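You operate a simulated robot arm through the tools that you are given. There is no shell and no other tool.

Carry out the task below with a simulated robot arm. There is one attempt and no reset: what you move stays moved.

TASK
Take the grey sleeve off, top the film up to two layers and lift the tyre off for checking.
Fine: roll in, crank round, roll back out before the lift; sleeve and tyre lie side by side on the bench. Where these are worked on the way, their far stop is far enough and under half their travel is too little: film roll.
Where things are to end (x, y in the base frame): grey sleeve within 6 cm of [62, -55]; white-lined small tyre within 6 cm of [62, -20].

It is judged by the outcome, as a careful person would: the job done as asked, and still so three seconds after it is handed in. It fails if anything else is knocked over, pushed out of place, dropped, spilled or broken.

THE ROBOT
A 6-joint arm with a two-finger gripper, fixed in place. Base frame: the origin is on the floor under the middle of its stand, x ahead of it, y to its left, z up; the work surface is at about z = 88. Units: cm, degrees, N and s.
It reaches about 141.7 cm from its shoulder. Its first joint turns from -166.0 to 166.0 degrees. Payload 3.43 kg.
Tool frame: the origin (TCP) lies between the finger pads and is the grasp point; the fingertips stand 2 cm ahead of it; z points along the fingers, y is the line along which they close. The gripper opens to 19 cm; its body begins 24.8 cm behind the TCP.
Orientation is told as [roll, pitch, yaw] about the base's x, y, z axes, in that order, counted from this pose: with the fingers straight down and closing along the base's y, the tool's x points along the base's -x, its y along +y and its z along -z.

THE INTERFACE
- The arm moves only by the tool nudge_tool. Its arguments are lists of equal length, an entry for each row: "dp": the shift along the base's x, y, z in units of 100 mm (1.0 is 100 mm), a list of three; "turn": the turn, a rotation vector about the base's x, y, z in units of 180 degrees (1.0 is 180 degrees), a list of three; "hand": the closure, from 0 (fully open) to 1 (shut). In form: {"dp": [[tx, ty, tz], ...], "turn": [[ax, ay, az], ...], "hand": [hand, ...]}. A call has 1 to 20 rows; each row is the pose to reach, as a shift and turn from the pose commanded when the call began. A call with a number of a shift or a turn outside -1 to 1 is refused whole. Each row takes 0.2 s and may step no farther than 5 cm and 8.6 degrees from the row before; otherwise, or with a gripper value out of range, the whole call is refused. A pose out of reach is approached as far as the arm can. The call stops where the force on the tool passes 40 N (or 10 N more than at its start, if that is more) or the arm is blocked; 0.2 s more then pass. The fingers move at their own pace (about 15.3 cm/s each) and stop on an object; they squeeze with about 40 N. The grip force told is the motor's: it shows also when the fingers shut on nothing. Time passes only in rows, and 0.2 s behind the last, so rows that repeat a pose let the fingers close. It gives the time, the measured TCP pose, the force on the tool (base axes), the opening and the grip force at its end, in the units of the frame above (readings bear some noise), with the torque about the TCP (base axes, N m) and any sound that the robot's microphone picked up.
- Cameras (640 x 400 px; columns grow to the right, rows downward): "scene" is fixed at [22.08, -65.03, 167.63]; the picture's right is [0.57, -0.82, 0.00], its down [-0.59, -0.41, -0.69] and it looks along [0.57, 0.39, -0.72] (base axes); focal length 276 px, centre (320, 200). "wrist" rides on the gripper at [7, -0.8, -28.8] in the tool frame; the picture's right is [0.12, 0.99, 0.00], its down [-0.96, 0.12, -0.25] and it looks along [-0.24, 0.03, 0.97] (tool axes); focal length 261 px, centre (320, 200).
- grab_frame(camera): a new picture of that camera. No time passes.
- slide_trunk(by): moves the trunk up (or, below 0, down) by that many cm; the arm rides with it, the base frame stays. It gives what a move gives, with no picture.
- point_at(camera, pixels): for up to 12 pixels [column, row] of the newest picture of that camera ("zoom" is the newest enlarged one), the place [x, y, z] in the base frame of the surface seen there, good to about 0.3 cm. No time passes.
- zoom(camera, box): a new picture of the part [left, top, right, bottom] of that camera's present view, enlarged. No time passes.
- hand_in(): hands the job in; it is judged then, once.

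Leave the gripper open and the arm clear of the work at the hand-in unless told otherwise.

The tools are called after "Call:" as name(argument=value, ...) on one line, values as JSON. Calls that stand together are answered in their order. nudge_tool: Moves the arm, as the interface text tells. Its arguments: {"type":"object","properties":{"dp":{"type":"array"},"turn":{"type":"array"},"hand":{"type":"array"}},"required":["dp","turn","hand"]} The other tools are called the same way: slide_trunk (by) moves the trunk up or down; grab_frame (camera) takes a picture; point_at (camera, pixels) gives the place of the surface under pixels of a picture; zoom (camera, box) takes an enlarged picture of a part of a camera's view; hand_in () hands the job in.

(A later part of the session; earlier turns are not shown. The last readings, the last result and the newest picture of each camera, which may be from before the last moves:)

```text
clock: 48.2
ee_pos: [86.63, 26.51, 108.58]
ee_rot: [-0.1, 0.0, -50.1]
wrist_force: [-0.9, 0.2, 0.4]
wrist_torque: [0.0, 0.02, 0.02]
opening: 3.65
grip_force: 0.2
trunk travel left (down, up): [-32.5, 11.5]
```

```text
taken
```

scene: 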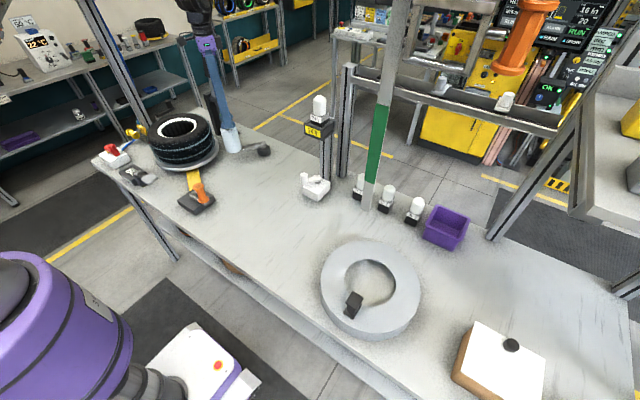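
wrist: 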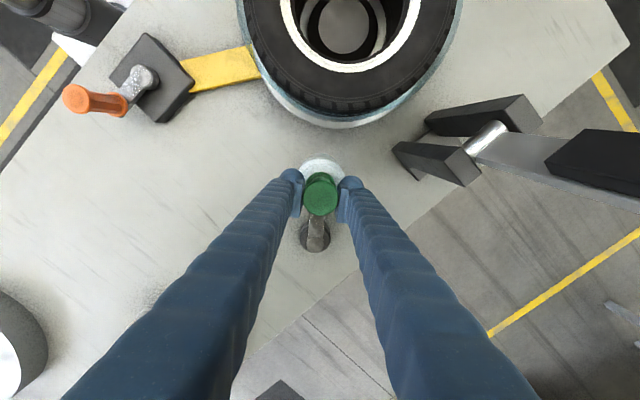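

Still free at 140° (roll now points straight at the tyre). I go on in small steps until it meets its stop.

Call:
nudge_tool(dp=[[0.043, 0.035, 0], [0.088, 0.067, 0], [0.133, 0.098, 0], [0.181, 0.127, 0]], turn=[[0, 0, -0.0139], [0, 0, -0.0278], [0, 0, -0.0417], [0, 0, -0.0556]], hand=[0.81, 0.81, 0.81, 0.81])

Call:
grab_frame(camera="wrist")

```text
clock: 49.2
ee_pos: [88.39, 27.86, 108.6]
ee_rot: [-0.1, 0.0, -60.1]
wrist_force: [-1.3, -0.4, -1.0]
wrist_torque: [-0.03, -0.02, 0.01]
opening: 3.66
grip_force: 0.4
trunk travel left (down, up): [-32.5, 11.5]
```

```text
taken
```

wrist: 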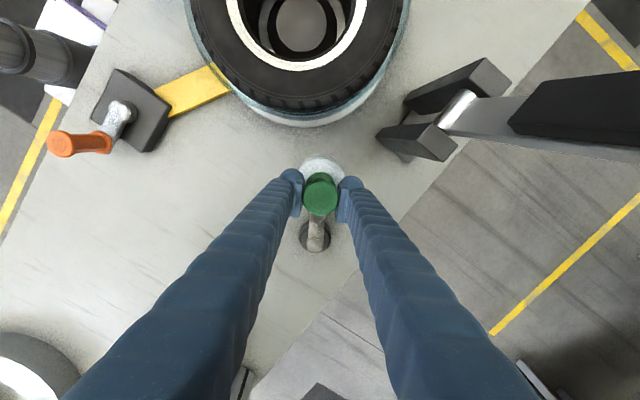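

Call:
nudge_tool(dp=[[0.049, 0.027, 0], [0.098, 0.051, 0], [0.149, 0.073, 0], [0.2, 0.094, 0]], turn=[[0, 0, -0.0139], [0, 0, -0.0278], [0, 0, -0.0417], [0, 0, -0.0556]], hand=[0.81, 0.81, 0.81, 0.81])

Call:
grab_frame(camera="wrist")

Call:
grab_frame(camera="scene")

```text
clock: 50.2
ee_pos: [89.86, 28.47, 108.62]
ee_rot: [-0.3, 0.0, -70.1]
wrist_force: [-26.0, -23.0, 1.5]
wrist_torque: [0.54, -0.65, 0.48]
opening: 5.18
grip_force: 13.8
trunk travel left (down, up): [-32.5, 11.5]
```

```text
taken
```

wrist: 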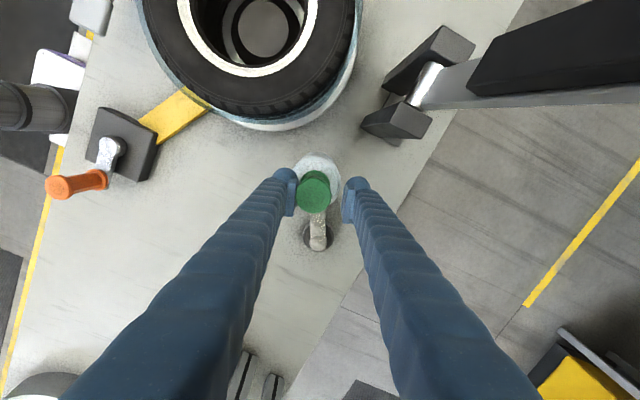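

```text
taken
```

scene: 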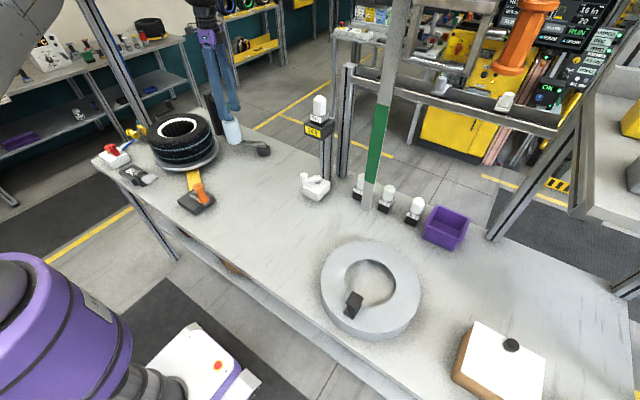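

That's the far stop (35 N, trailing finger pushed open). I back off about 7° to relieve the push, open the fingers and rise clear.

Call:
nudge_tool(dp=[[-0.07, -0.03, 0], [-0.13, -0.057, 0], [-0.13, -0.057, 0]], turn=[[0, 0, 0.0194], [0, 0, 0.0389], [0, 0, 0.0389]], hand=[0.8, 0.8, 0.7])

Call:
grab_frame(camera="wrist")

```text
clock: 51.0
ee_pos: [89.06, 28.36, 108.64]
ee_rot: [0.0, 0.0, -63.0]
wrist_force: [0.5, 0.4, -0.8]
wrist_torque: [0.02, -0.01, -0.01]
opening: 5.7
grip_force: 0.0
trunk travel left (down, up): [-32.5, 11.5]
```

```text
taken
```

wrist: 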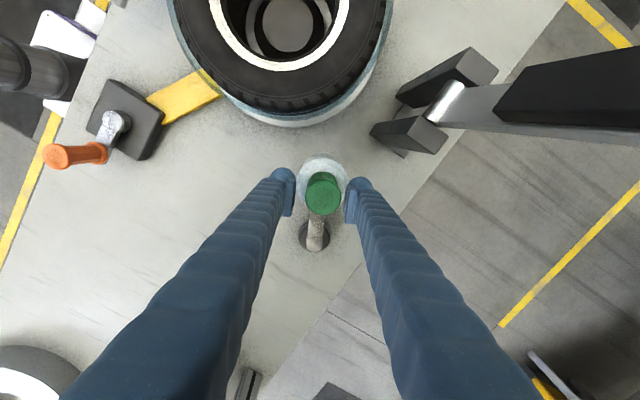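

Relieved: force zero and fingers clear of the handle. I rise straight up 9.5 cm and check that the roll stays.

Call:
nudge_tool(dp=[[0, 0, 0.2], [0, 0, 0.5], [0, 0, 0.95]], turn=[[0, 0, 0], [0, 0, 0], [0, 0, 0]], hand=[0.65, 0.65, 0.65])

Call:
grab_frame(camera="wrist")

Call:
zoom(camera="scene", box=[130, 80, 290, 220])

```text
clock: 51.8
ee_pos: [88.97, 28.22, 118.1]
ee_rot: [0.0, 0.0, -63.0]
wrist_force: [0.2, -0.1, 0.0]
wrist_torque: [0.03, -0.06, -0.04]
opening: 6.64
grip_force: 0.0
trunk travel left (down, up): [-32.5, 11.5]
```

```text
taken
```

wrist: 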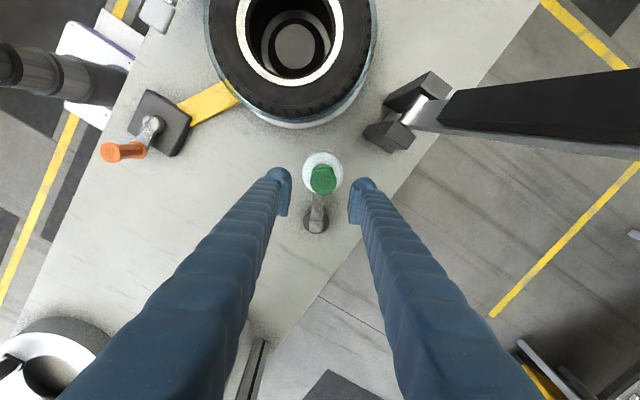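

```text
2.86 times, centred on (210, 150) of scene
```

zoom: 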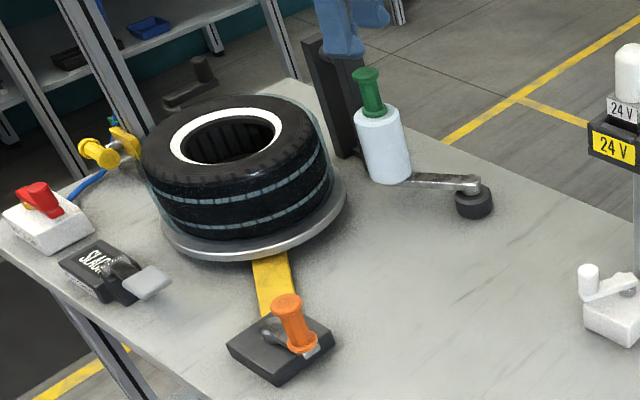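

The roll is in, close to the tyre (zoom (385, 145)). Next the crank: I travel above it and turn the tool back to yaw 0 for a top view.

Call:
nudge_tool(dp=[[-0.2, -0.1, 0.2], [-0.45, -0.25, 0.4], [-0.7, -0.35, 0.5], [-1.0, -0.5, 0.5]], turn=[[0, 0, 0.04], [0, 0, 0.08], [0, 0, 0.12], [0, 0, 0.16]], hand=[0.6, 0.55, 0.5, 0.5])

Call:
nudge_tool(dp=[[-0.25, -0.12, 0], [-0.5, -0.25, 0], [-0.75, -0.37, 0], [-1.0, -0.5, 0]], turn=[[0, 0, 0.04], [0, 0, 0.08], [0, 0, 0.12], [0, 0, 0.16]], hand=[0.5, 0.5, 0.5, 0.5])

Call:
nudge_tool(dp=[[-0.3, -0.15, 0], [-0.6, -0.3, 0], [-1.0, -0.5, 0]], turn=[[0, 0, 0.03], [0, 0, 0.03], [0, 0, 0.03]], hand=[0.5, 0.5, 0.5])

Call:
grab_frame(camera="wrist")

Call:
grab_frame(camera="scene")

```text
clock: 52.8
ee_pos: [79.15, 23.07, 123.01]
ee_rot: [0.0, 0.0, -34.2]
wrist_force: [-0.3, 0.4, 1.0]
wrist_torque: [0.07, -0.01, 0.01]
opening: 9.49
grip_force: 0.1
trunk travel left (down, up): [-32.5, 11.5]
```

```text
clock: 53.8
ee_pos: [68.87, 17.96, 123.37]
ee_rot: [0.0, 0.0, -5.3]
wrist_force: [-0.6, -0.9, 0.5]
wrist_torque: [0.03, -0.04, 0.03]
opening: 9.5
grip_force: 0.0
trunk travel left (down, up): [-32.5, 11.5]
```

```text
clock: 54.6
ee_pos: [58.67, 13.17, 123.27]
ee_rot: [0.0, -0.1, 0.0]
wrist_force: [0.1, 1.1, 0.4]
wrist_torque: [-0.01, -0.19, -0.03]
opening: 9.52
grip_force: 0.0
trunk travel left (down, up): [-32.5, 11.5]
```

```text
taken
```

wrist: 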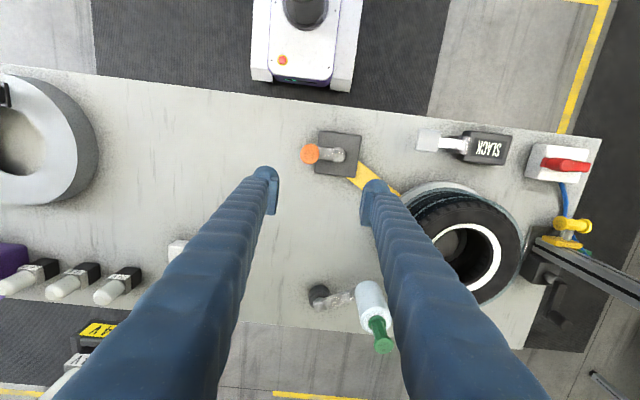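

```text
taken
```

scene: 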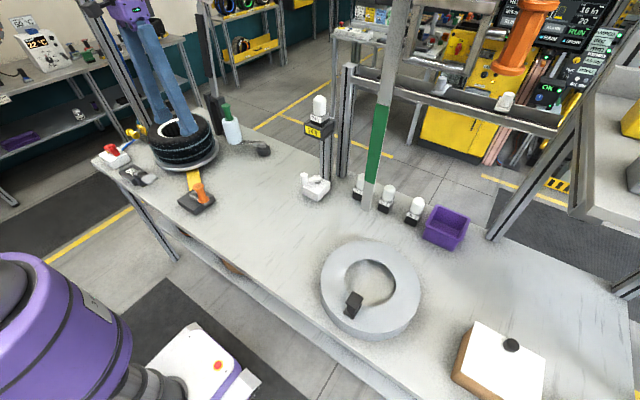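

The crank shows well: orange handle at (311, 153), hub at (345, 155). I zoom and measure them.

Call:
zoom(camera="wrist", box=[290, 120, 380, 190])

Call:
point_at(camera="zoom", pixels=[[145, 225], [110, 225], [180, 225], [145, 195], [145, 260], [185, 225], [210, 228], [250, 230], [340, 240], [360, 235], [320, 235], [400, 150]])

```text
5.71 times, centred on (335, 155) of wrist
```

zoom: 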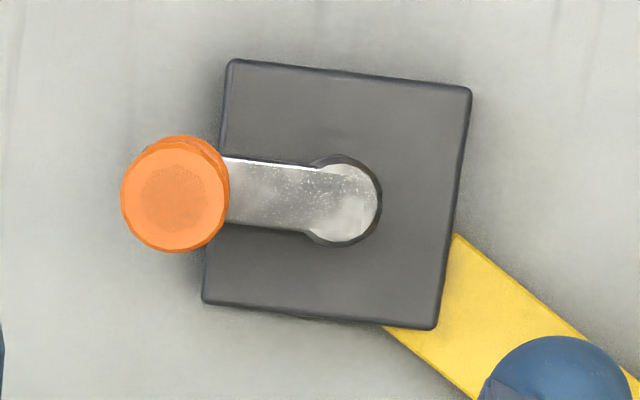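

```text
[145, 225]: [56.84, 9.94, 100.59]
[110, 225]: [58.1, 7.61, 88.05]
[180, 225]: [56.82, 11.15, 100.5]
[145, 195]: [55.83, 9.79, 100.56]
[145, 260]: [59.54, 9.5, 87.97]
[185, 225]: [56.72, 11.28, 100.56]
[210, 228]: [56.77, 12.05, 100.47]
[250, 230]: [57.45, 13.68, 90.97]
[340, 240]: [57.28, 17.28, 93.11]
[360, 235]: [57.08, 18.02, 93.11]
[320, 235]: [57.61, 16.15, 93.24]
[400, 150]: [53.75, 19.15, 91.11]
```

Handle axis ≈ (55.9, 10.9), flange ~3.6 cm wide, top z 100.6; hub axis ≈ (55.75, 17.4); crank radius ≈ 6.5 cm. I'll turn the tool to yaw 90 (closing along x) and stand over the handle.

Call:
nudge_tool(dp=[[-0.03, -0.03, 0], [-0.06, -0.06, 0], [-0.1, -0.1, 0], [-0.14, -0.13, 0], [-0.18, -0.16, 0], [-0.22, -0.2, 0], [-0.27, -0.23, 0], [-0.27, -0.23, 0], [-0.27, -0.23, 0], [-0.27, -0.23, 0], [-0.27, -0.23, 0], [-0.27, -0.23, 0]], turn=[[0, 0, 0.0417], [0, 0, 0.0833], [0, 0, 0.125], [0, 0, 0.1667], [0, 0, 0.2083], [0, 0, 0.25], [0, 0, 0.2917], [0, 0, 0.3333], [0, 0, 0.375], [0, 0, 0.4167], [0, 0, 0.4583], [0, 0, 0.5]], hand=[0.55, 0.6, 0.65, 0.65, 0.65, 0.65, 0.65, 0.65, 0.65, 0.65, 0.65, 0.65])

Call:
nudge_tool(dp=[[0, 0, -0.4], [0, 0, -0.8], [0, 0, -1.0]], turn=[[0, 0, 0], [0, 0, 0], [0, 0, 0]], hand=[0.65, 0.65, 0.65])

Call:
grab_frame(camera="wrist")

Call:
zoom(camera="wrist", box=[270, 140, 370, 260])

```text
clock: 57.2
ee_pos: [56.28, 10.85, 123.1]
ee_rot: [0.1, 0.0, 90.1]
wrist_force: [-0.5, 0.7, 0.3]
wrist_torque: [0.03, 0.02, 0.01]
opening: 6.65
grip_force: 0.1
trunk travel left (down, up): [-32.5, 11.5]
```

```text
clock: 58.0
ee_pos: [56.56, 10.65, 113.18]
ee_rot: [0.1, 0.0, 90.0]
wrist_force: [0.1, 0.8, 0.3]
wrist_torque: [-0.01, 0.01, -0.02]
opening: 6.63
grip_force: 0.0
trunk travel left (down, up): [-32.5, 11.5]
```

```text
taken
```

wrist: 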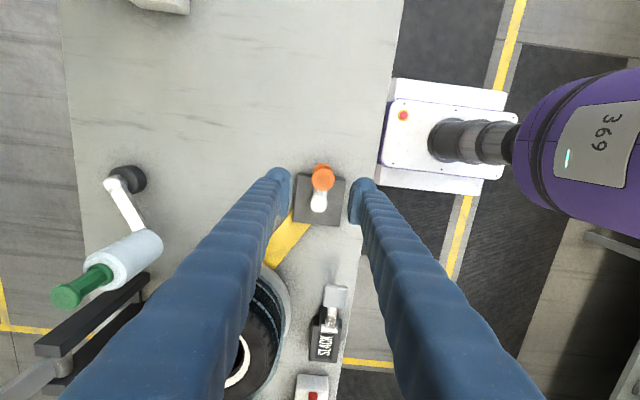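

```text
3.33 times, centred on (320, 200) of wrist
```

zoom: 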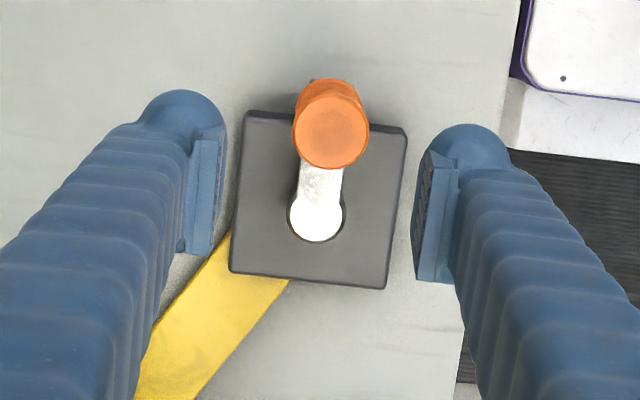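

The handle's disc is at (323, 180), i.e. at (56.0, 10.9). I shift 0.5 cm in -x and descend around it to TCP z≈97.8, then close firmly.

Call:
nudge_tool(dp=[[-0.05, 0.02, -0.3], [-0.05, 0.02, -0.6], [-0.05, 0.02, -0.85]], turn=[[0, 0, 0], [0, 0, 0], [0, 0, 0]], hand=[0.65, 0.65, 0.65])

Call:
grab_frame(camera="wrist")

Call:
zoom(camera="scene", box=[160, 140, 240, 220])

```text
clock: 58.8
ee_pos: [55.82, 11.11, 104.62]
ee_rot: [0.1, 0.1, 90.0]
wrist_force: [-0.2, -0.7, 0.7]
wrist_torque: [0.0, 0.05, 0.03]
opening: 6.63
grip_force: 0.1
trunk travel left (down, up): [-32.5, 11.5]
```

```text
taken
```

wrist: 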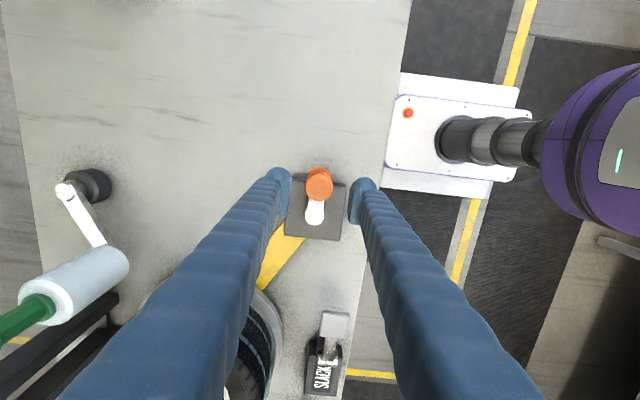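

```text
5.00 times, centred on (200, 180) of scene
```

zoom: 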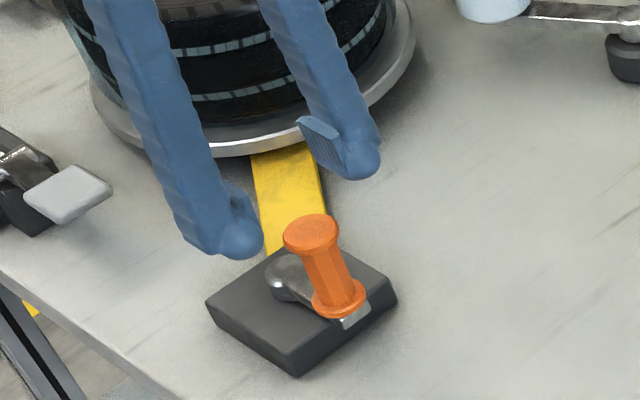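

Call:
nudge_tool(dp=[[0.01, -0.01, -0.3], [0.01, -0.01, -0.6], [0.01, -0.01, -0.68], [0.01, -0.01, -0.68], [0.01, -0.01, -0.68], [0.01, -0.01, -0.68]], turn=[[0, 0, 0], [0, 0, 0], [0, 0, 0], [0, 0, 0], [0, 0, 0], [0, 0, 0]], hand=[0.65, 0.65, 0.65, 1, 1, 1])

Call:
zoom(camera="scene", box=[150, 100, 250, 220])

Call:
grab_frame(camera="wrist")

```text
clock: 60.2
ee_pos: [55.84, 10.93, 97.96]
ee_rot: [0.0, 0.1, 90.0]
wrist_force: [7.5, -0.1, -6.4]
wrist_torque: [0.11, 0.11, -0.34]
opening: 3.42
grip_force: 45.1
trunk travel left (down, up): [-32.5, 11.5]
```

```text
3.33 times, centred on (200, 160) of scene
```

zoom: 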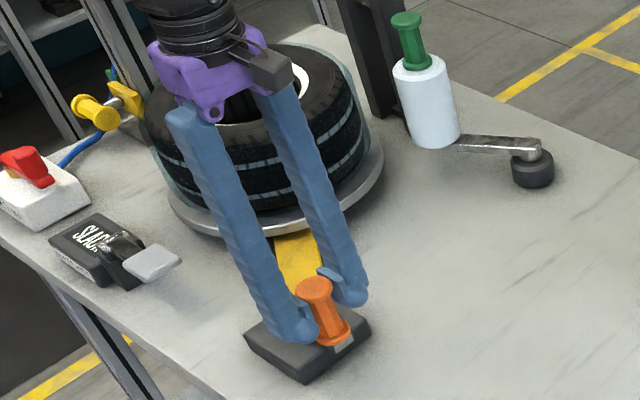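

```text
taken
```

wrist: 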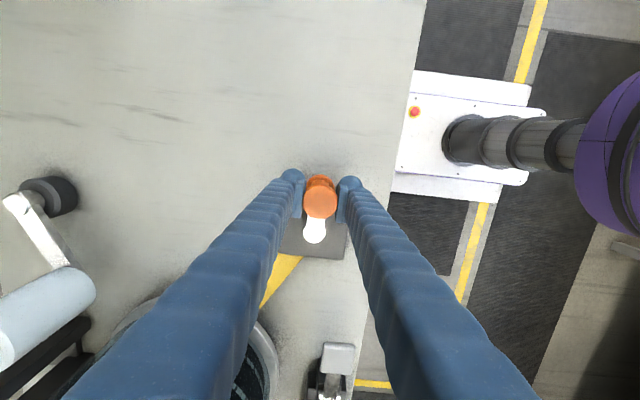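

Gripped (3.42 cm). I try cranking clockwise from above: 20° in four small steps, without turning the tool, watching forces.

Call:
nudge_tool(dp=[[-0.057, 0.003, 0], [-0.113, 0.01, 0], [-0.168, 0.022, 0], [-0.222, 0.039, 0]], turn=[[0, 0, 0], [0, 0, 0], [0, 0, 0], [0, 0, 0]], hand=[1, 1, 1, 1])

Call:
grab_frame(wrist="", camera="wrist")

Call:
zoom(camera="scene", box=[150, 100, 250, 220])

```text
clock: 61.2
ee_pos: [53.65, 11.46, 97.87]
ee_rot: [0.1, 0.1, 89.9]
wrist_force: [9.7, -4.0, 4.3]
wrist_torque: [0.2, 0.23, -0.97]
opening: 3.42
grip_force: 45.0
trunk travel left (down, up): [-32.5, 11.5]
```

```text
taken
```

wrist: 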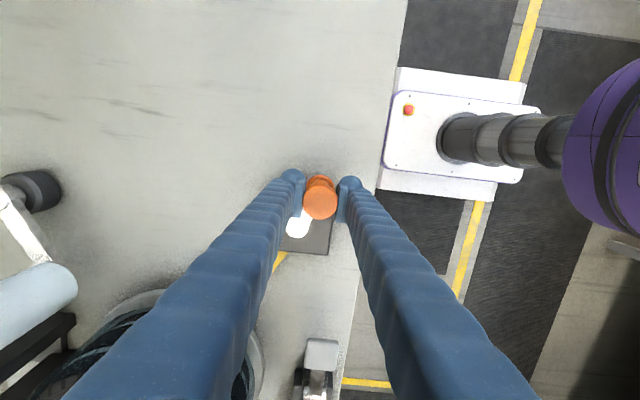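

```text
3.33 times, centred on (200, 160) of scene
```

zoom: 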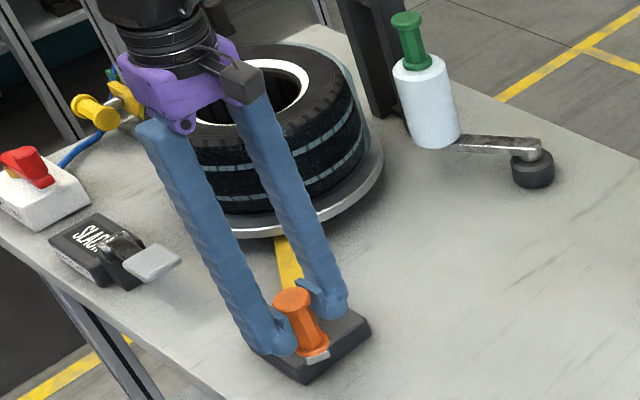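

The crank turns clockwise with only ~10 N; the handle twists in the grip, so I'll let the tool yaw follow from here. Continuing from 20° to 90° of crank with the tool turning along.

Call:
nudge_tool(dp=[[-0.073, 0.032, 0], [-0.141, 0.072, 0], [-0.204, 0.12, 0], [-0.261, 0.176, 0], [-0.31, 0.238, 0], [-0.352, 0.306, 0], [-0.385, 0.378, 0], [-0.408, 0.454, 0], [-0.423, 0.532, 0], [-0.428, 0.611, 0]], turn=[[0, 0, -0.0389], [0, 0, -0.0778], [0, 0, -0.1167], [0, 0, -0.1556], [0, 0, -0.1944], [0, 0, -0.2333], [0, 0, -0.2722], [0, 0, -0.3111], [0, 0, -0.35], [0, 0, -0.3889]], hand=[1, 1, 1, 1, 1, 1, 1, 1, 1, 1])

Call:
grab_frame(camera="wrist")

Call:
zoom(camera="scene", box=[130, 100, 250, 220])

```text
clock: 63.4
ee_pos: [49.64, 17.61, 97.89]
ee_rot: [0.0, 0.0, 19.8]
wrist_force: [36.1, 2.6, -6.6]
wrist_torque: [-0.26, 0.86, 0.06]
opening: 3.45
grip_force: 44.3
trunk travel left (down, up): [-32.5, 11.5]
```

```text
taken
```

wrist: 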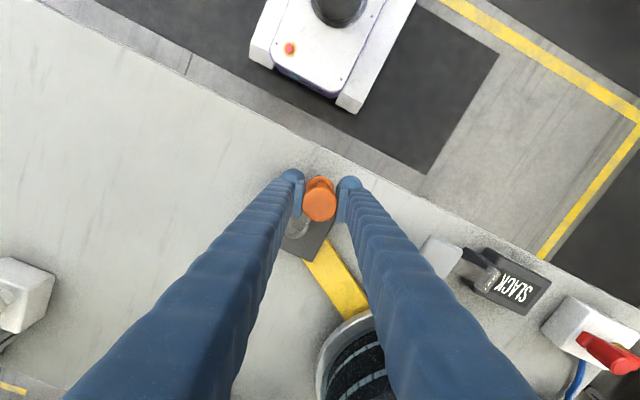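

```text
3.33 times, centred on (190, 160) of scene
```

zoom: 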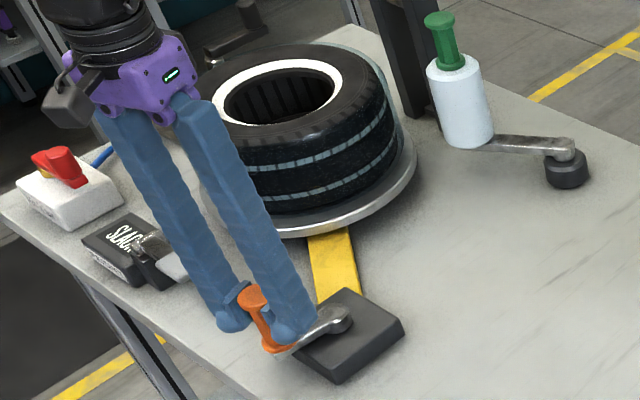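

The force rose to 36 N radially (my arc is slightly too wide). I open the fingers a touch to relieve it, align the tool with the crank (yaw ~0) and then continue in a loose cage so only the tangential push acts.

Call:
nudge_tool(dp=[[0, 0, 0], [0, 0, 0], [0, 0, 0], [0, 0, 0]], turn=[[0, 0, 0], [0, 0, -0.0367], [0, 0, -0.0733], [0, 0, -0.11]], hand=[0.785, 0.785, 0.785, 0.785])

Call:
grab_frame(camera="wrist")

Call:
zoom(camera="wrist", box=[260, 140, 380, 260])

Call:
zoom(camera="scene", box=[135, 95, 235, 185])

```text
clock: 64.4
ee_pos: [49.37, 17.29, 97.95]
ee_rot: [0.0, 0.1, 0.2]
wrist_force: [0.6, 0.5, 0.5]
wrist_torque: [0.02, -0.03, -0.02]
opening: 4.08
grip_force: 0.0
trunk travel left (down, up): [-32.5, 11.5]
```

```text
taken
```

wrist: 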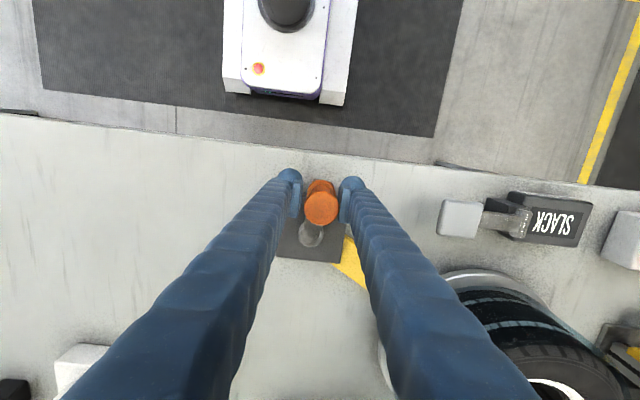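

```text
3.33 times, centred on (320, 200) of wrist
```

zoom: 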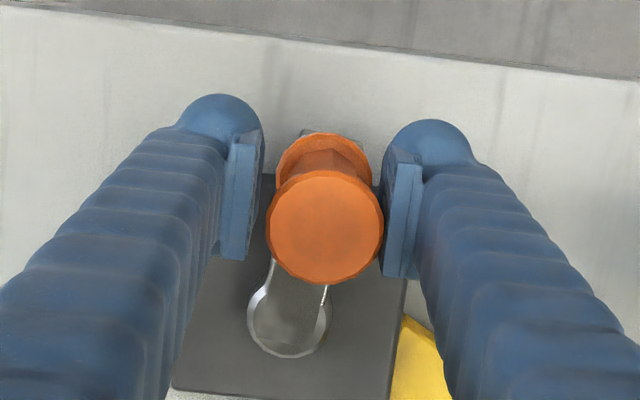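

```text
4.44 times, centred on (185, 140) of scene
```

zoom: 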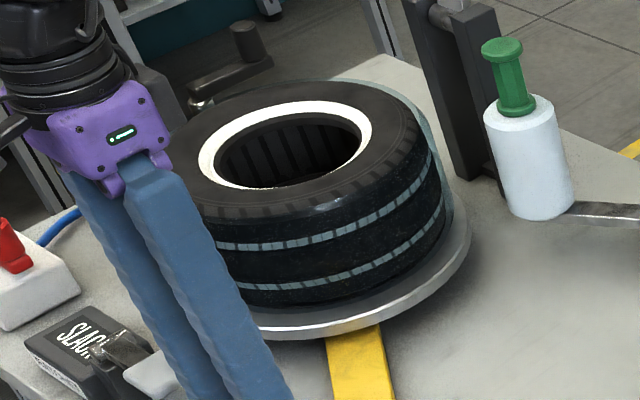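

Relieved. I measure hub and handle exactly from this picture (hub at (311, 234), handle disc (322, 208)).

Call:
point_at(camera="wrist", pixels=[[311, 234], [304, 234], [318, 234], [311, 242], [322, 208], [312, 208], [332, 208], [322, 218], [322, 198], [311, 246]])

```text
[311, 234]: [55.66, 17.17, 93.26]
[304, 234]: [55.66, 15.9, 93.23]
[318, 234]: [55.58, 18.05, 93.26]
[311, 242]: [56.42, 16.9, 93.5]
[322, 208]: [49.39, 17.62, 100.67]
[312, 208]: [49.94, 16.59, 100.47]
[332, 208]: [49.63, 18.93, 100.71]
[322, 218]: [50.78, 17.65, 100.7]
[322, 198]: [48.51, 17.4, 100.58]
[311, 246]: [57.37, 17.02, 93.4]
```

Hub axis ≈ (55.9, 17.1), radius ≈ 6.2 cm, crank now at ~95°. In the loose cage I follow the arc on to 135°, tool yawing along.

Call:
nudge_tool(dp=[[0.035, 0.081, 0], [0.051, 0.161, 0], [0.077, 0.237, 0], [0.113, 0.31, 0], [0.158, 0.377, 0], [0.212, 0.438, 0]], turn=[[0, 0, -0.0417], [0, 0, -0.0833], [0, 0, -0.125], [0, 0, -0.1667], [0, 0, -0.2083], [0, 0, -0.25]], hand=[0.785, 0.785, 0.785, 0.785, 0.785, 0.785])

Call:
grab_frame(camera="wrist")

Call:
zoom(camera="scene", box=[135, 95, 235, 185])

```text
clock: 65.8
ee_pos: [51.53, 21.93, 97.78]
ee_rot: [0.0, 0.0, -44.9]
wrist_force: [-0.1, -1.1, 0.0]
wrist_torque: [0.01, 0.0, -0.01]
opening: 4.09
grip_force: 0.1
trunk travel left (down, up): [-32.5, 11.5]
```

```text
taken
```

wrist: 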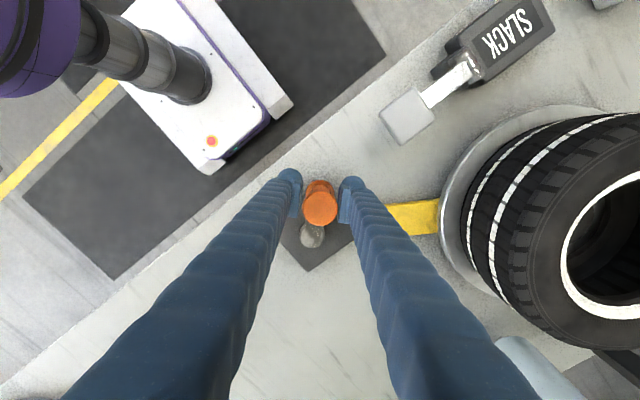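

```text
4.44 times, centred on (185, 140) of scene
```

zoom: 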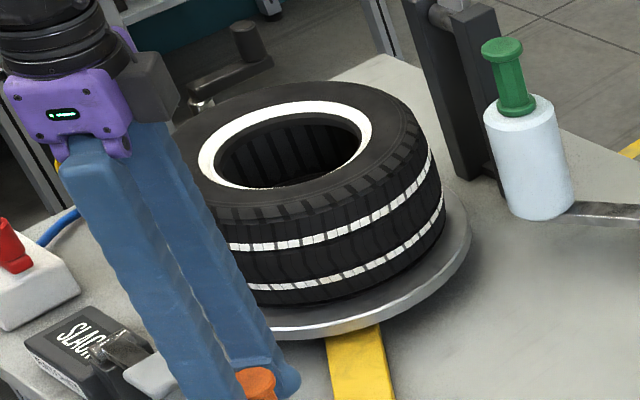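

Important: the film shell vanished – the stripes are now plain white. Turning clockwise unwound the layer. So winding is the other way (counter-clockwise). I turn back counter-clockwise, watching for the film to return.

Call:
nudge_tool(dp=[[-0.05, -0.081, 0], [-0.095, -0.148, 0], [-0.131, -0.221, 0], [-0.157, -0.298, 0], [-0.173, -0.377, 0], [-0.178, -0.458, 0]], turn=[[0, 0, 0.0417], [0, 0, 0.0833], [0, 0, 0.125], [0, 0, 0.1667], [0, 0, 0.2083], [0, 0, 0.25]], hand=[0.785, 0.785, 0.785, 0.785, 0.785, 0.785])

Call:
grab_frame(camera="wrist")

Call:
zoom(camera="scene", box=[135, 95, 235, 185])

```text
clock: 67.2
ee_pos: [49.68, 17.14, 97.88]
ee_rot: [-0.1, 0.1, 0.2]
wrist_force: [0.1, 0.8, 1.4]
wrist_torque: [0.02, 0.0, -0.01]
opening: 4.1
grip_force: 0.1
trunk travel left (down, up): [-32.5, 11.5]
```

```text
taken
```

wrist: 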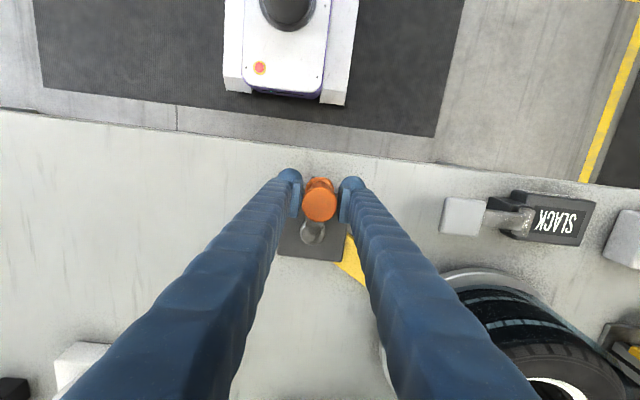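

```text
4.44 times, centred on (185, 140) of scene
```

zoom: 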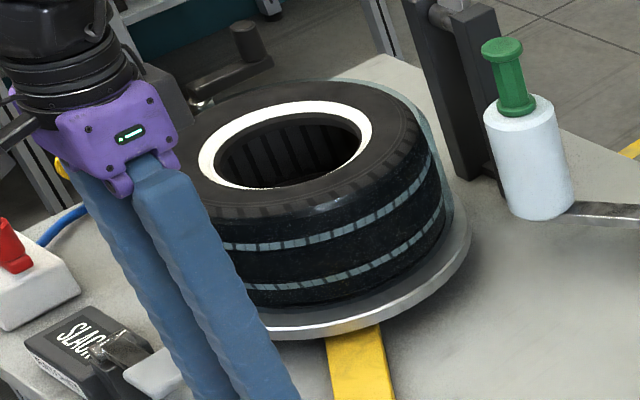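

The film is back with the counter-clockwise turn. I carry on counter-clockwise to the starting position (handle toward -y), 90° more.

Call:
nudge_tool(dp=[[0.005, -0.081, 0], [0.021, -0.161, 0], [0.047, -0.237, 0], [0.083, -0.31, 0], [0.128, -0.377, 0], [0.182, -0.438, 0], [0.243, -0.492, 0], [0.31, -0.537, 0], [0.383, -0.573, 0], [0.46, -0.599, 0], [0.539, -0.615, 0], [0.62, -0.62, 0]], turn=[[0, 0, 0.0417], [0, 0, 0.0833], [0, 0, 0.125], [0, 0, 0.1667], [0, 0, 0.2083], [0, 0, 0.25], [0, 0, 0.2917], [0, 0, 0.3333], [0, 0, 0.375], [0, 0, 0.4167], [0, 0, 0.4583], [0, 0, 0.5]], hand=[0.785, 0.785, 0.785, 0.785, 0.785, 0.785, 0.785, 0.785, 0.785, 0.785, 0.785, 0.785])

Call:
grab_frame(camera="wrist")

Call:
zoom(camera="scene", box=[135, 95, 235, 185])

```text
clock: 69.8
ee_pos: [56.13, 11.04, 97.92]
ee_rot: [-0.1, 0.1, 90.2]
wrist_force: [0.6, -0.5, 0.0]
wrist_torque: [0.02, -0.01, 0.0]
opening: 4.09
grip_force: 0.0
trunk travel left (down, up): [-32.5, 11.5]
```

```text
taken
```

wrist: 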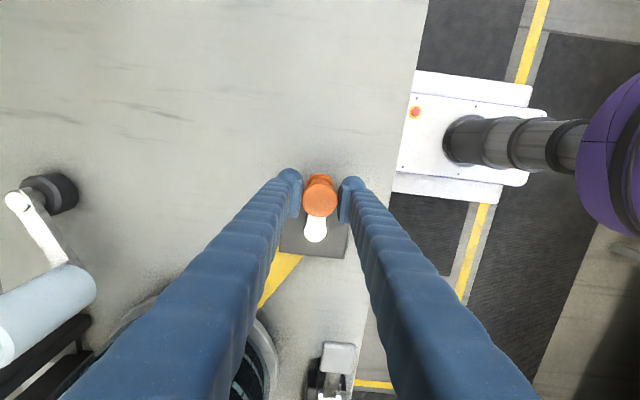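

```text
4.44 times, centred on (185, 140) of scene
```

zoom: 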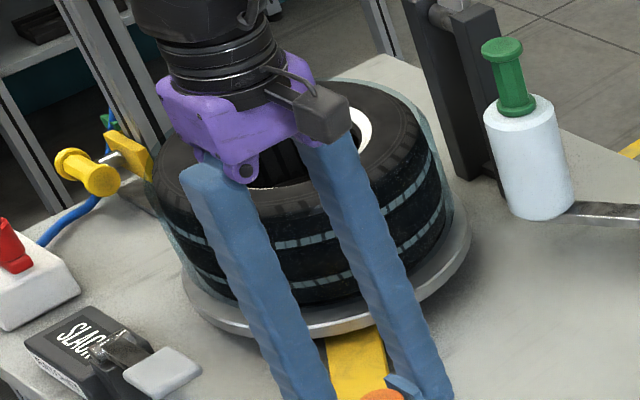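

Back at the start position with one layer on. To go on counter-clockwise with a comfortable wrist range, I'll open, rise 7 cm, flip the tool by 180° and take the handle again.

Call:
nudge_tool(dp=[[0, 0, 0], [0, 0, 0], [0, 0, 0.2], [0, 0, 0.5], [0, 0, 0.75]], turn=[[0, 0, 0], [0, 0, 0], [0, 0, 0], [0, 0, 0], [0, 0, 0]], hand=[0.65, 0.65, 0.65, 0.65, 0.65])

Call:
nudge_tool(dp=[[0, 0, 0], [0, 0, 0], [0, 0, 0], [0, 0, 0], [0, 0, 0], [0, 0, 0], [0, 0, 0], [0, 0, 0], [0, 0, 0], [0, 0, 0], [0, 0, 0], [0, 0, 0]], turn=[[0, 0, -0.0417], [0, 0, -0.0833], [0, 0, -0.125], [0, 0, -0.1667], [0, 0, -0.2083], [0, 0, -0.25], [0, 0, -0.2917], [0, 0, -0.3333], [0, 0, -0.375], [0, 0, -0.4167], [0, 0, -0.4583], [0, 0, -0.5]], hand=[0.65, 0.65, 0.65, 0.65, 0.65, 0.65, 0.65, 0.65, 0.65, 0.65, 0.65, 0.65])

Call:
nudge_tool(dp=[[0, 0, 0], [0, 0, 0], [0, 0, 0], [0, 0, 0], [0, 0, 0], [0, 0, 0], [0, 0, 0], [0, 0, 0], [0, 0, 0], [0, 0, 0], [0, 0, 0], [0, 0, 0]], turn=[[0, 0, -0.0417], [0, 0, -0.0833], [0, 0, -0.125], [0, 0, -0.1667], [0, 0, -0.2083], [0, 0, -0.25], [0, 0, -0.2917], [0, 0, -0.3333], [0, 0, -0.375], [0, 0, -0.4167], [0, 0, -0.4583], [0, 0, -0.5]], hand=[0.65, 0.65, 0.65, 0.65, 0.65, 0.65, 0.65, 0.65, 0.65, 0.65, 0.65, 0.65])

Call:
grab_frame(camera="wrist")

Call:
zoom(camera="scene", box=[130, 80, 250, 220])

```text
clock: 71.0
ee_pos: [56.19, 11.04, 105.35]
ee_rot: [0.0, 0.0, 90.2]
wrist_force: [-0.2, 0.3, -0.5]
wrist_torque: [-0.03, -0.01, -0.02]
opening: 6.65
grip_force: 0.1
trunk travel left (down, up): [-32.5, 11.5]
```

```text
clock: 73.6
ee_pos: [55.9, 11.08, 105.54]
ee_rot: [0.0, 0.1, 0.1]
wrist_force: [-0.3, -1.0, -0.5]
wrist_torque: [0.0, -0.01, -0.04]
opening: 6.62
grip_force: 0.0
trunk travel left (down, up): [-32.5, 11.5]
```

```text
clock: 76.2
ee_pos: [55.84, 10.98, 105.28]
ee_rot: [-0.1, 0.0, -89.8]
wrist_force: [-0.8, 0.3, 0.0]
wrist_torque: [-0.01, -0.03, 0.02]
opening: 6.65
grip_force: 0.1
trunk travel left (down, up): [-32.5, 11.5]
```

```text
taken
```

wrist: 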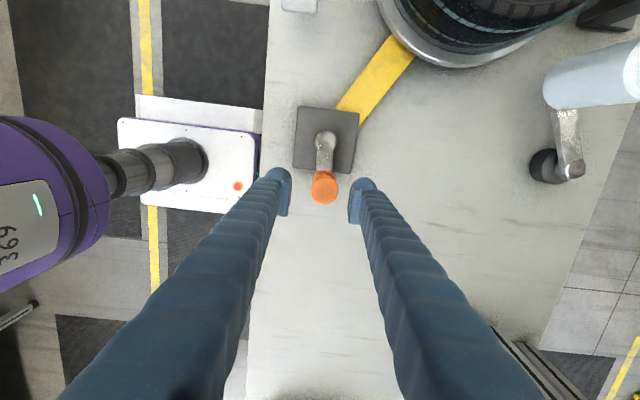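

```text
2.86 times, centred on (190, 150) of scene
```

zoom: 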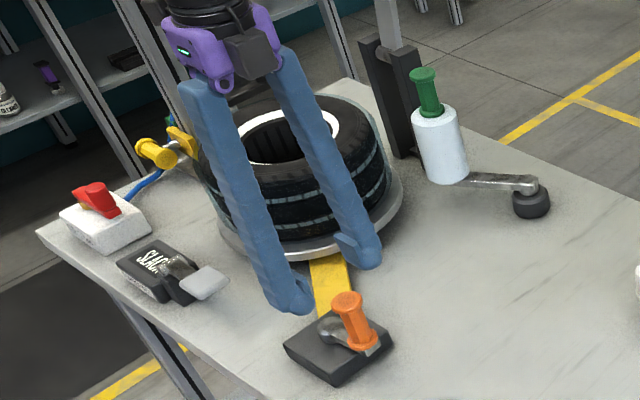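

The handle is at (324, 188), about 0.5 cm to +x of the tool axis. I shift, descend around it and cage it again.

Call:
nudge_tool(dp=[[0.05, 0, -0.2], [0.05, 0, -0.5], [0.05, 0, -0.75], [0.05, 0, -0.75], [0.05, 0, -0.75]], turn=[[0, 0, 0], [0, 0, 0], [0, 0, 0], [0, 0, 0], [0, 0, 0]], hand=[0.65, 0.65, 0.65, 0.785, 0.785])

Call:
grab_frame(camera="wrist")

```text
clock: 77.4
ee_pos: [56.12, 11.04, 97.5]
ee_rot: [0.0, -0.1, -89.8]
wrist_force: [1.7, -0.1, -0.7]
wrist_torque: [0.0, 0.06, -0.02]
opening: 4.13
grip_force: 0.5
trunk travel left (down, up): [-32.5, 11.5]
```

```text
taken
```

wrist: 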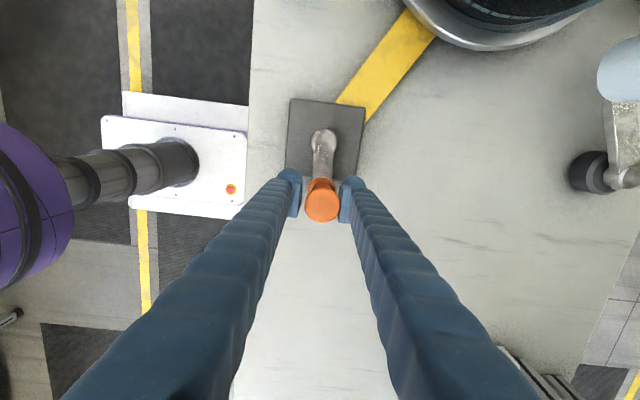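

Caged again. Now counter-clockwise: 45° first.

Call:
nudge_tool(dp=[[0.075, 0.005, 0], [0.155, 0.02, 0], [0.23, 0.045, 0], [0.3, 0.08, 0], [0.365, 0.125, 0], [0.425, 0.178, 0]], turn=[[0, 0, 0.0417], [0, 0, 0.0833], [0, 0, 0.125], [0, 0, 0.1667], [0, 0, 0.2083], [0, 0, 0.25]], hand=[0.785, 0.785, 0.785, 0.785, 0.785, 0.785])

Call:
grab_frame(camera="wrist")

Call:
zoom(camera="scene", box=[135, 95, 235, 185])

```text
clock: 78.8
ee_pos: [60.83, 12.87, 97.82]
ee_rot: [0.0, 0.0, -44.7]
wrist_force: [-0.8, 0.6, 0.1]
wrist_torque: [-0.03, -0.02, -0.01]
opening: 4.06
grip_force: 0.0
trunk travel left (down, up): [-32.5, 11.5]
```

```text
taken
```

wrist: 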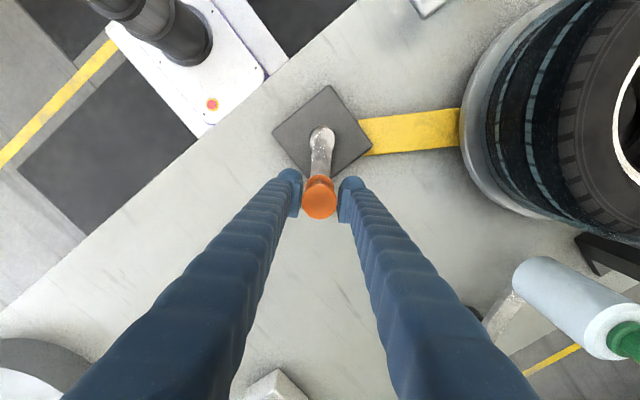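

```text
4.44 times, centred on (185, 140) of scene
```

zoom: 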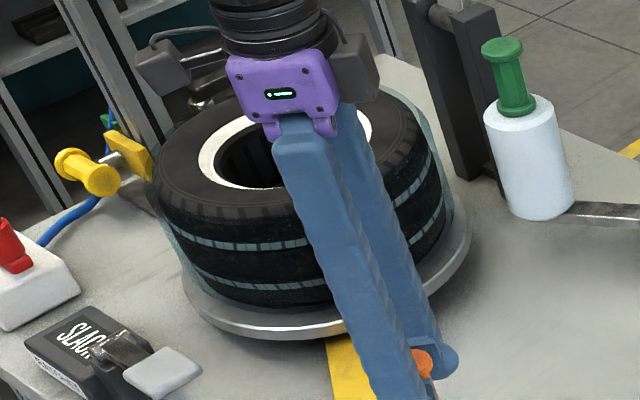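

One layer still. Continuing to ~97°.

Call:
nudge_tool(dp=[[0, 0.046, 0], [0.044, 0.113, 0], [0.08, 0.186, 0], [0.106, 0.263, 0], [0.122, 0.342, 0], [0.127, 0.423, 0], [0.122, 0.504, 0]], turn=[[0, 0, 0.0417], [0, 0, 0.0833], [0, 0, 0.125], [0, 0, 0.1667], [0, 0, 0.2083], [0, 0, 0.25], [0, 0, 0.2917]], hand=[0.785, 0.785, 0.785, 0.785, 0.785, 0.785, 0.785])

Call:
grab_frame(camera="wrist")

Call:
zoom(camera="scene", box=[135, 95, 235, 185])

```text
clock: 80.4
ee_pos: [61.95, 18.04, 97.82]
ee_rot: [0.0, -0.1, 7.7]
wrist_force: [-2.3, 4.3, 0.2]
wrist_torque: [-0.08, -0.11, 0.03]
opening: 4.17
grip_force: 1.7
trunk travel left (down, up): [-32.5, 11.5]
```

```text
taken
```

wrist: 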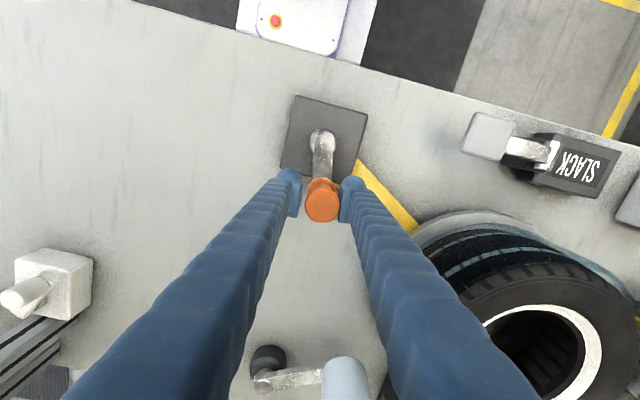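

```text
4.44 times, centred on (185, 140) of scene
```

zoom: 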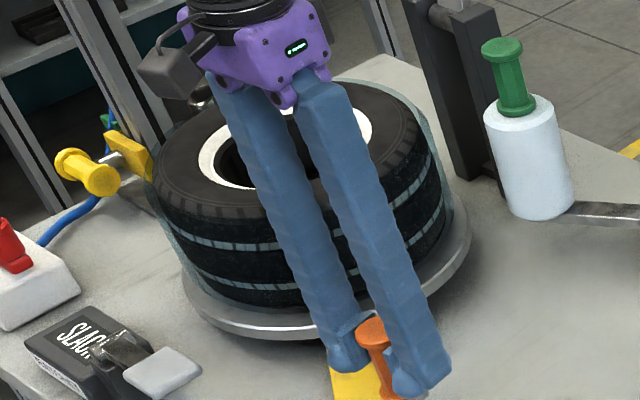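

Still one layer; next to 150°.

Call:
nudge_tool(dp=[[-0.006, 0.066, 0], [-0.032, 0.143, 0], [-0.068, 0.216, 0], [-0.113, 0.283, 0], [-0.167, 0.344, 0], [-0.228, 0.398, 0], [-0.295, 0.443, 0]], turn=[[0, 0, 0.0417], [0, 0, 0.0833], [0, 0, 0.125], [0, 0, 0.1667], [0, 0, 0.2083], [0, 0, 0.25], [0, 0, 0.2917]], hand=[0.785, 0.785, 0.785, 0.785, 0.785, 0.785, 0.785])

Call:
grab_frame(camera="wrist")

Call:
zoom(camera="scene", box=[135, 95, 235, 185])

```text
clock: 82.0
ee_pos: [58.79, 22.37, 97.99]
ee_rot: [0.1, 0.1, 60.3]
wrist_force: [-0.2, 0.2, 0.6]
wrist_torque: [-0.06, -0.07, -0.01]
opening: 4.09
grip_force: 0.0
trunk travel left (down, up): [-32.5, 11.5]
```

```text
taken
```

wrist: 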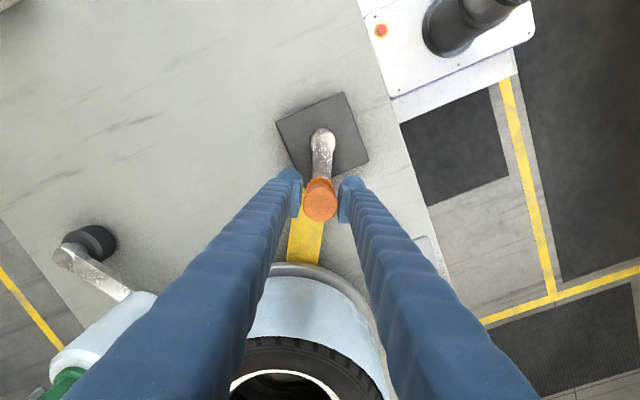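

```text
4.44 times, centred on (185, 140) of scene
```

zoom: 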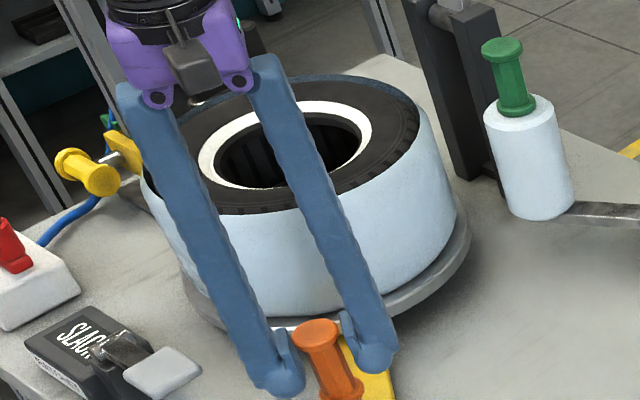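

The film turned opaque pale blue: the second layer came on between 97° and 150° counter-clockwise. Before deciding where to stop I want to know how the tyre turns with the crank: I take a close zoom of the tyre's shoulder, turn a little more, and compare.

Call:
zoom(camera="scene", box=[185, 110, 225, 145])

Call:
nudge_tool(dp=[[-0.05, 0.025, 0], [-0.12, 0.055, 0]], turn=[[0, 0, 0.0417], [0, 0, 0.0833]], hand=[0.785, 0.785])

Call:
zoom(camera="scene", box=[185, 110, 225, 145])

Call:
zoom(camera="scene", box=[135, 95, 235, 185])

```text
11.43 times, centred on (205, 128) of scene
```

zoom: 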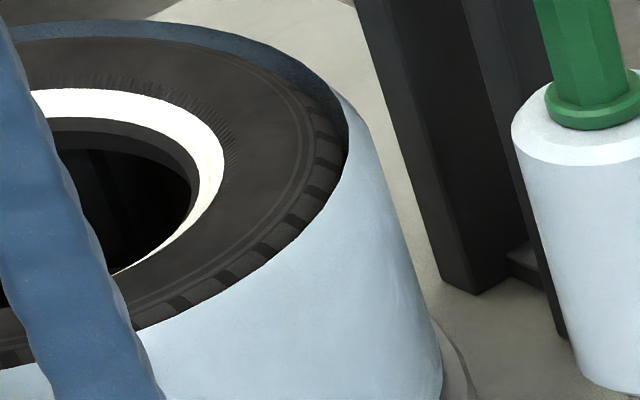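

```text
clock: 82.6
ee_pos: [57.6, 22.97, 97.91]
ee_rot: [-0.1, 0.0, 75.3]
wrist_force: [-0.4, 0.0, -0.1]
wrist_torque: [-0.05, 0.0, 0.0]
opening: 4.1
grip_force: 0.2
trunk travel left (down, up): [-32.5, 11.5]
```

```text
11.43 times, centred on (205, 128) of scene
```

zoom: 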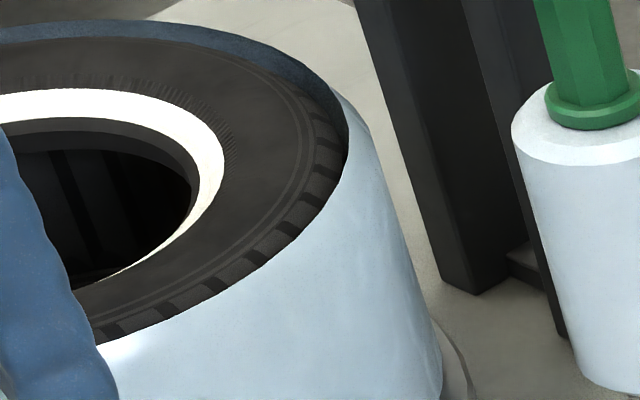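

```text
4.44 times, centred on (185, 140) of scene
```

zoom: 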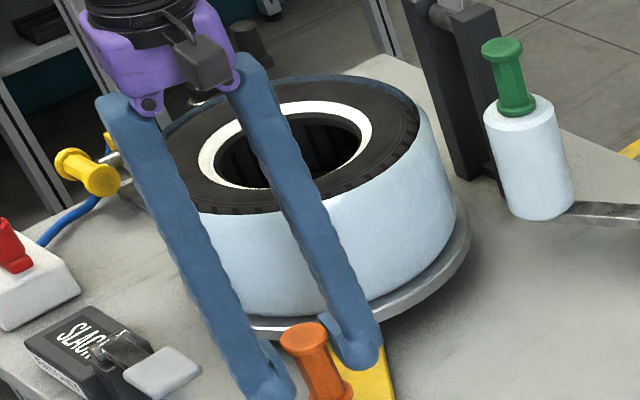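

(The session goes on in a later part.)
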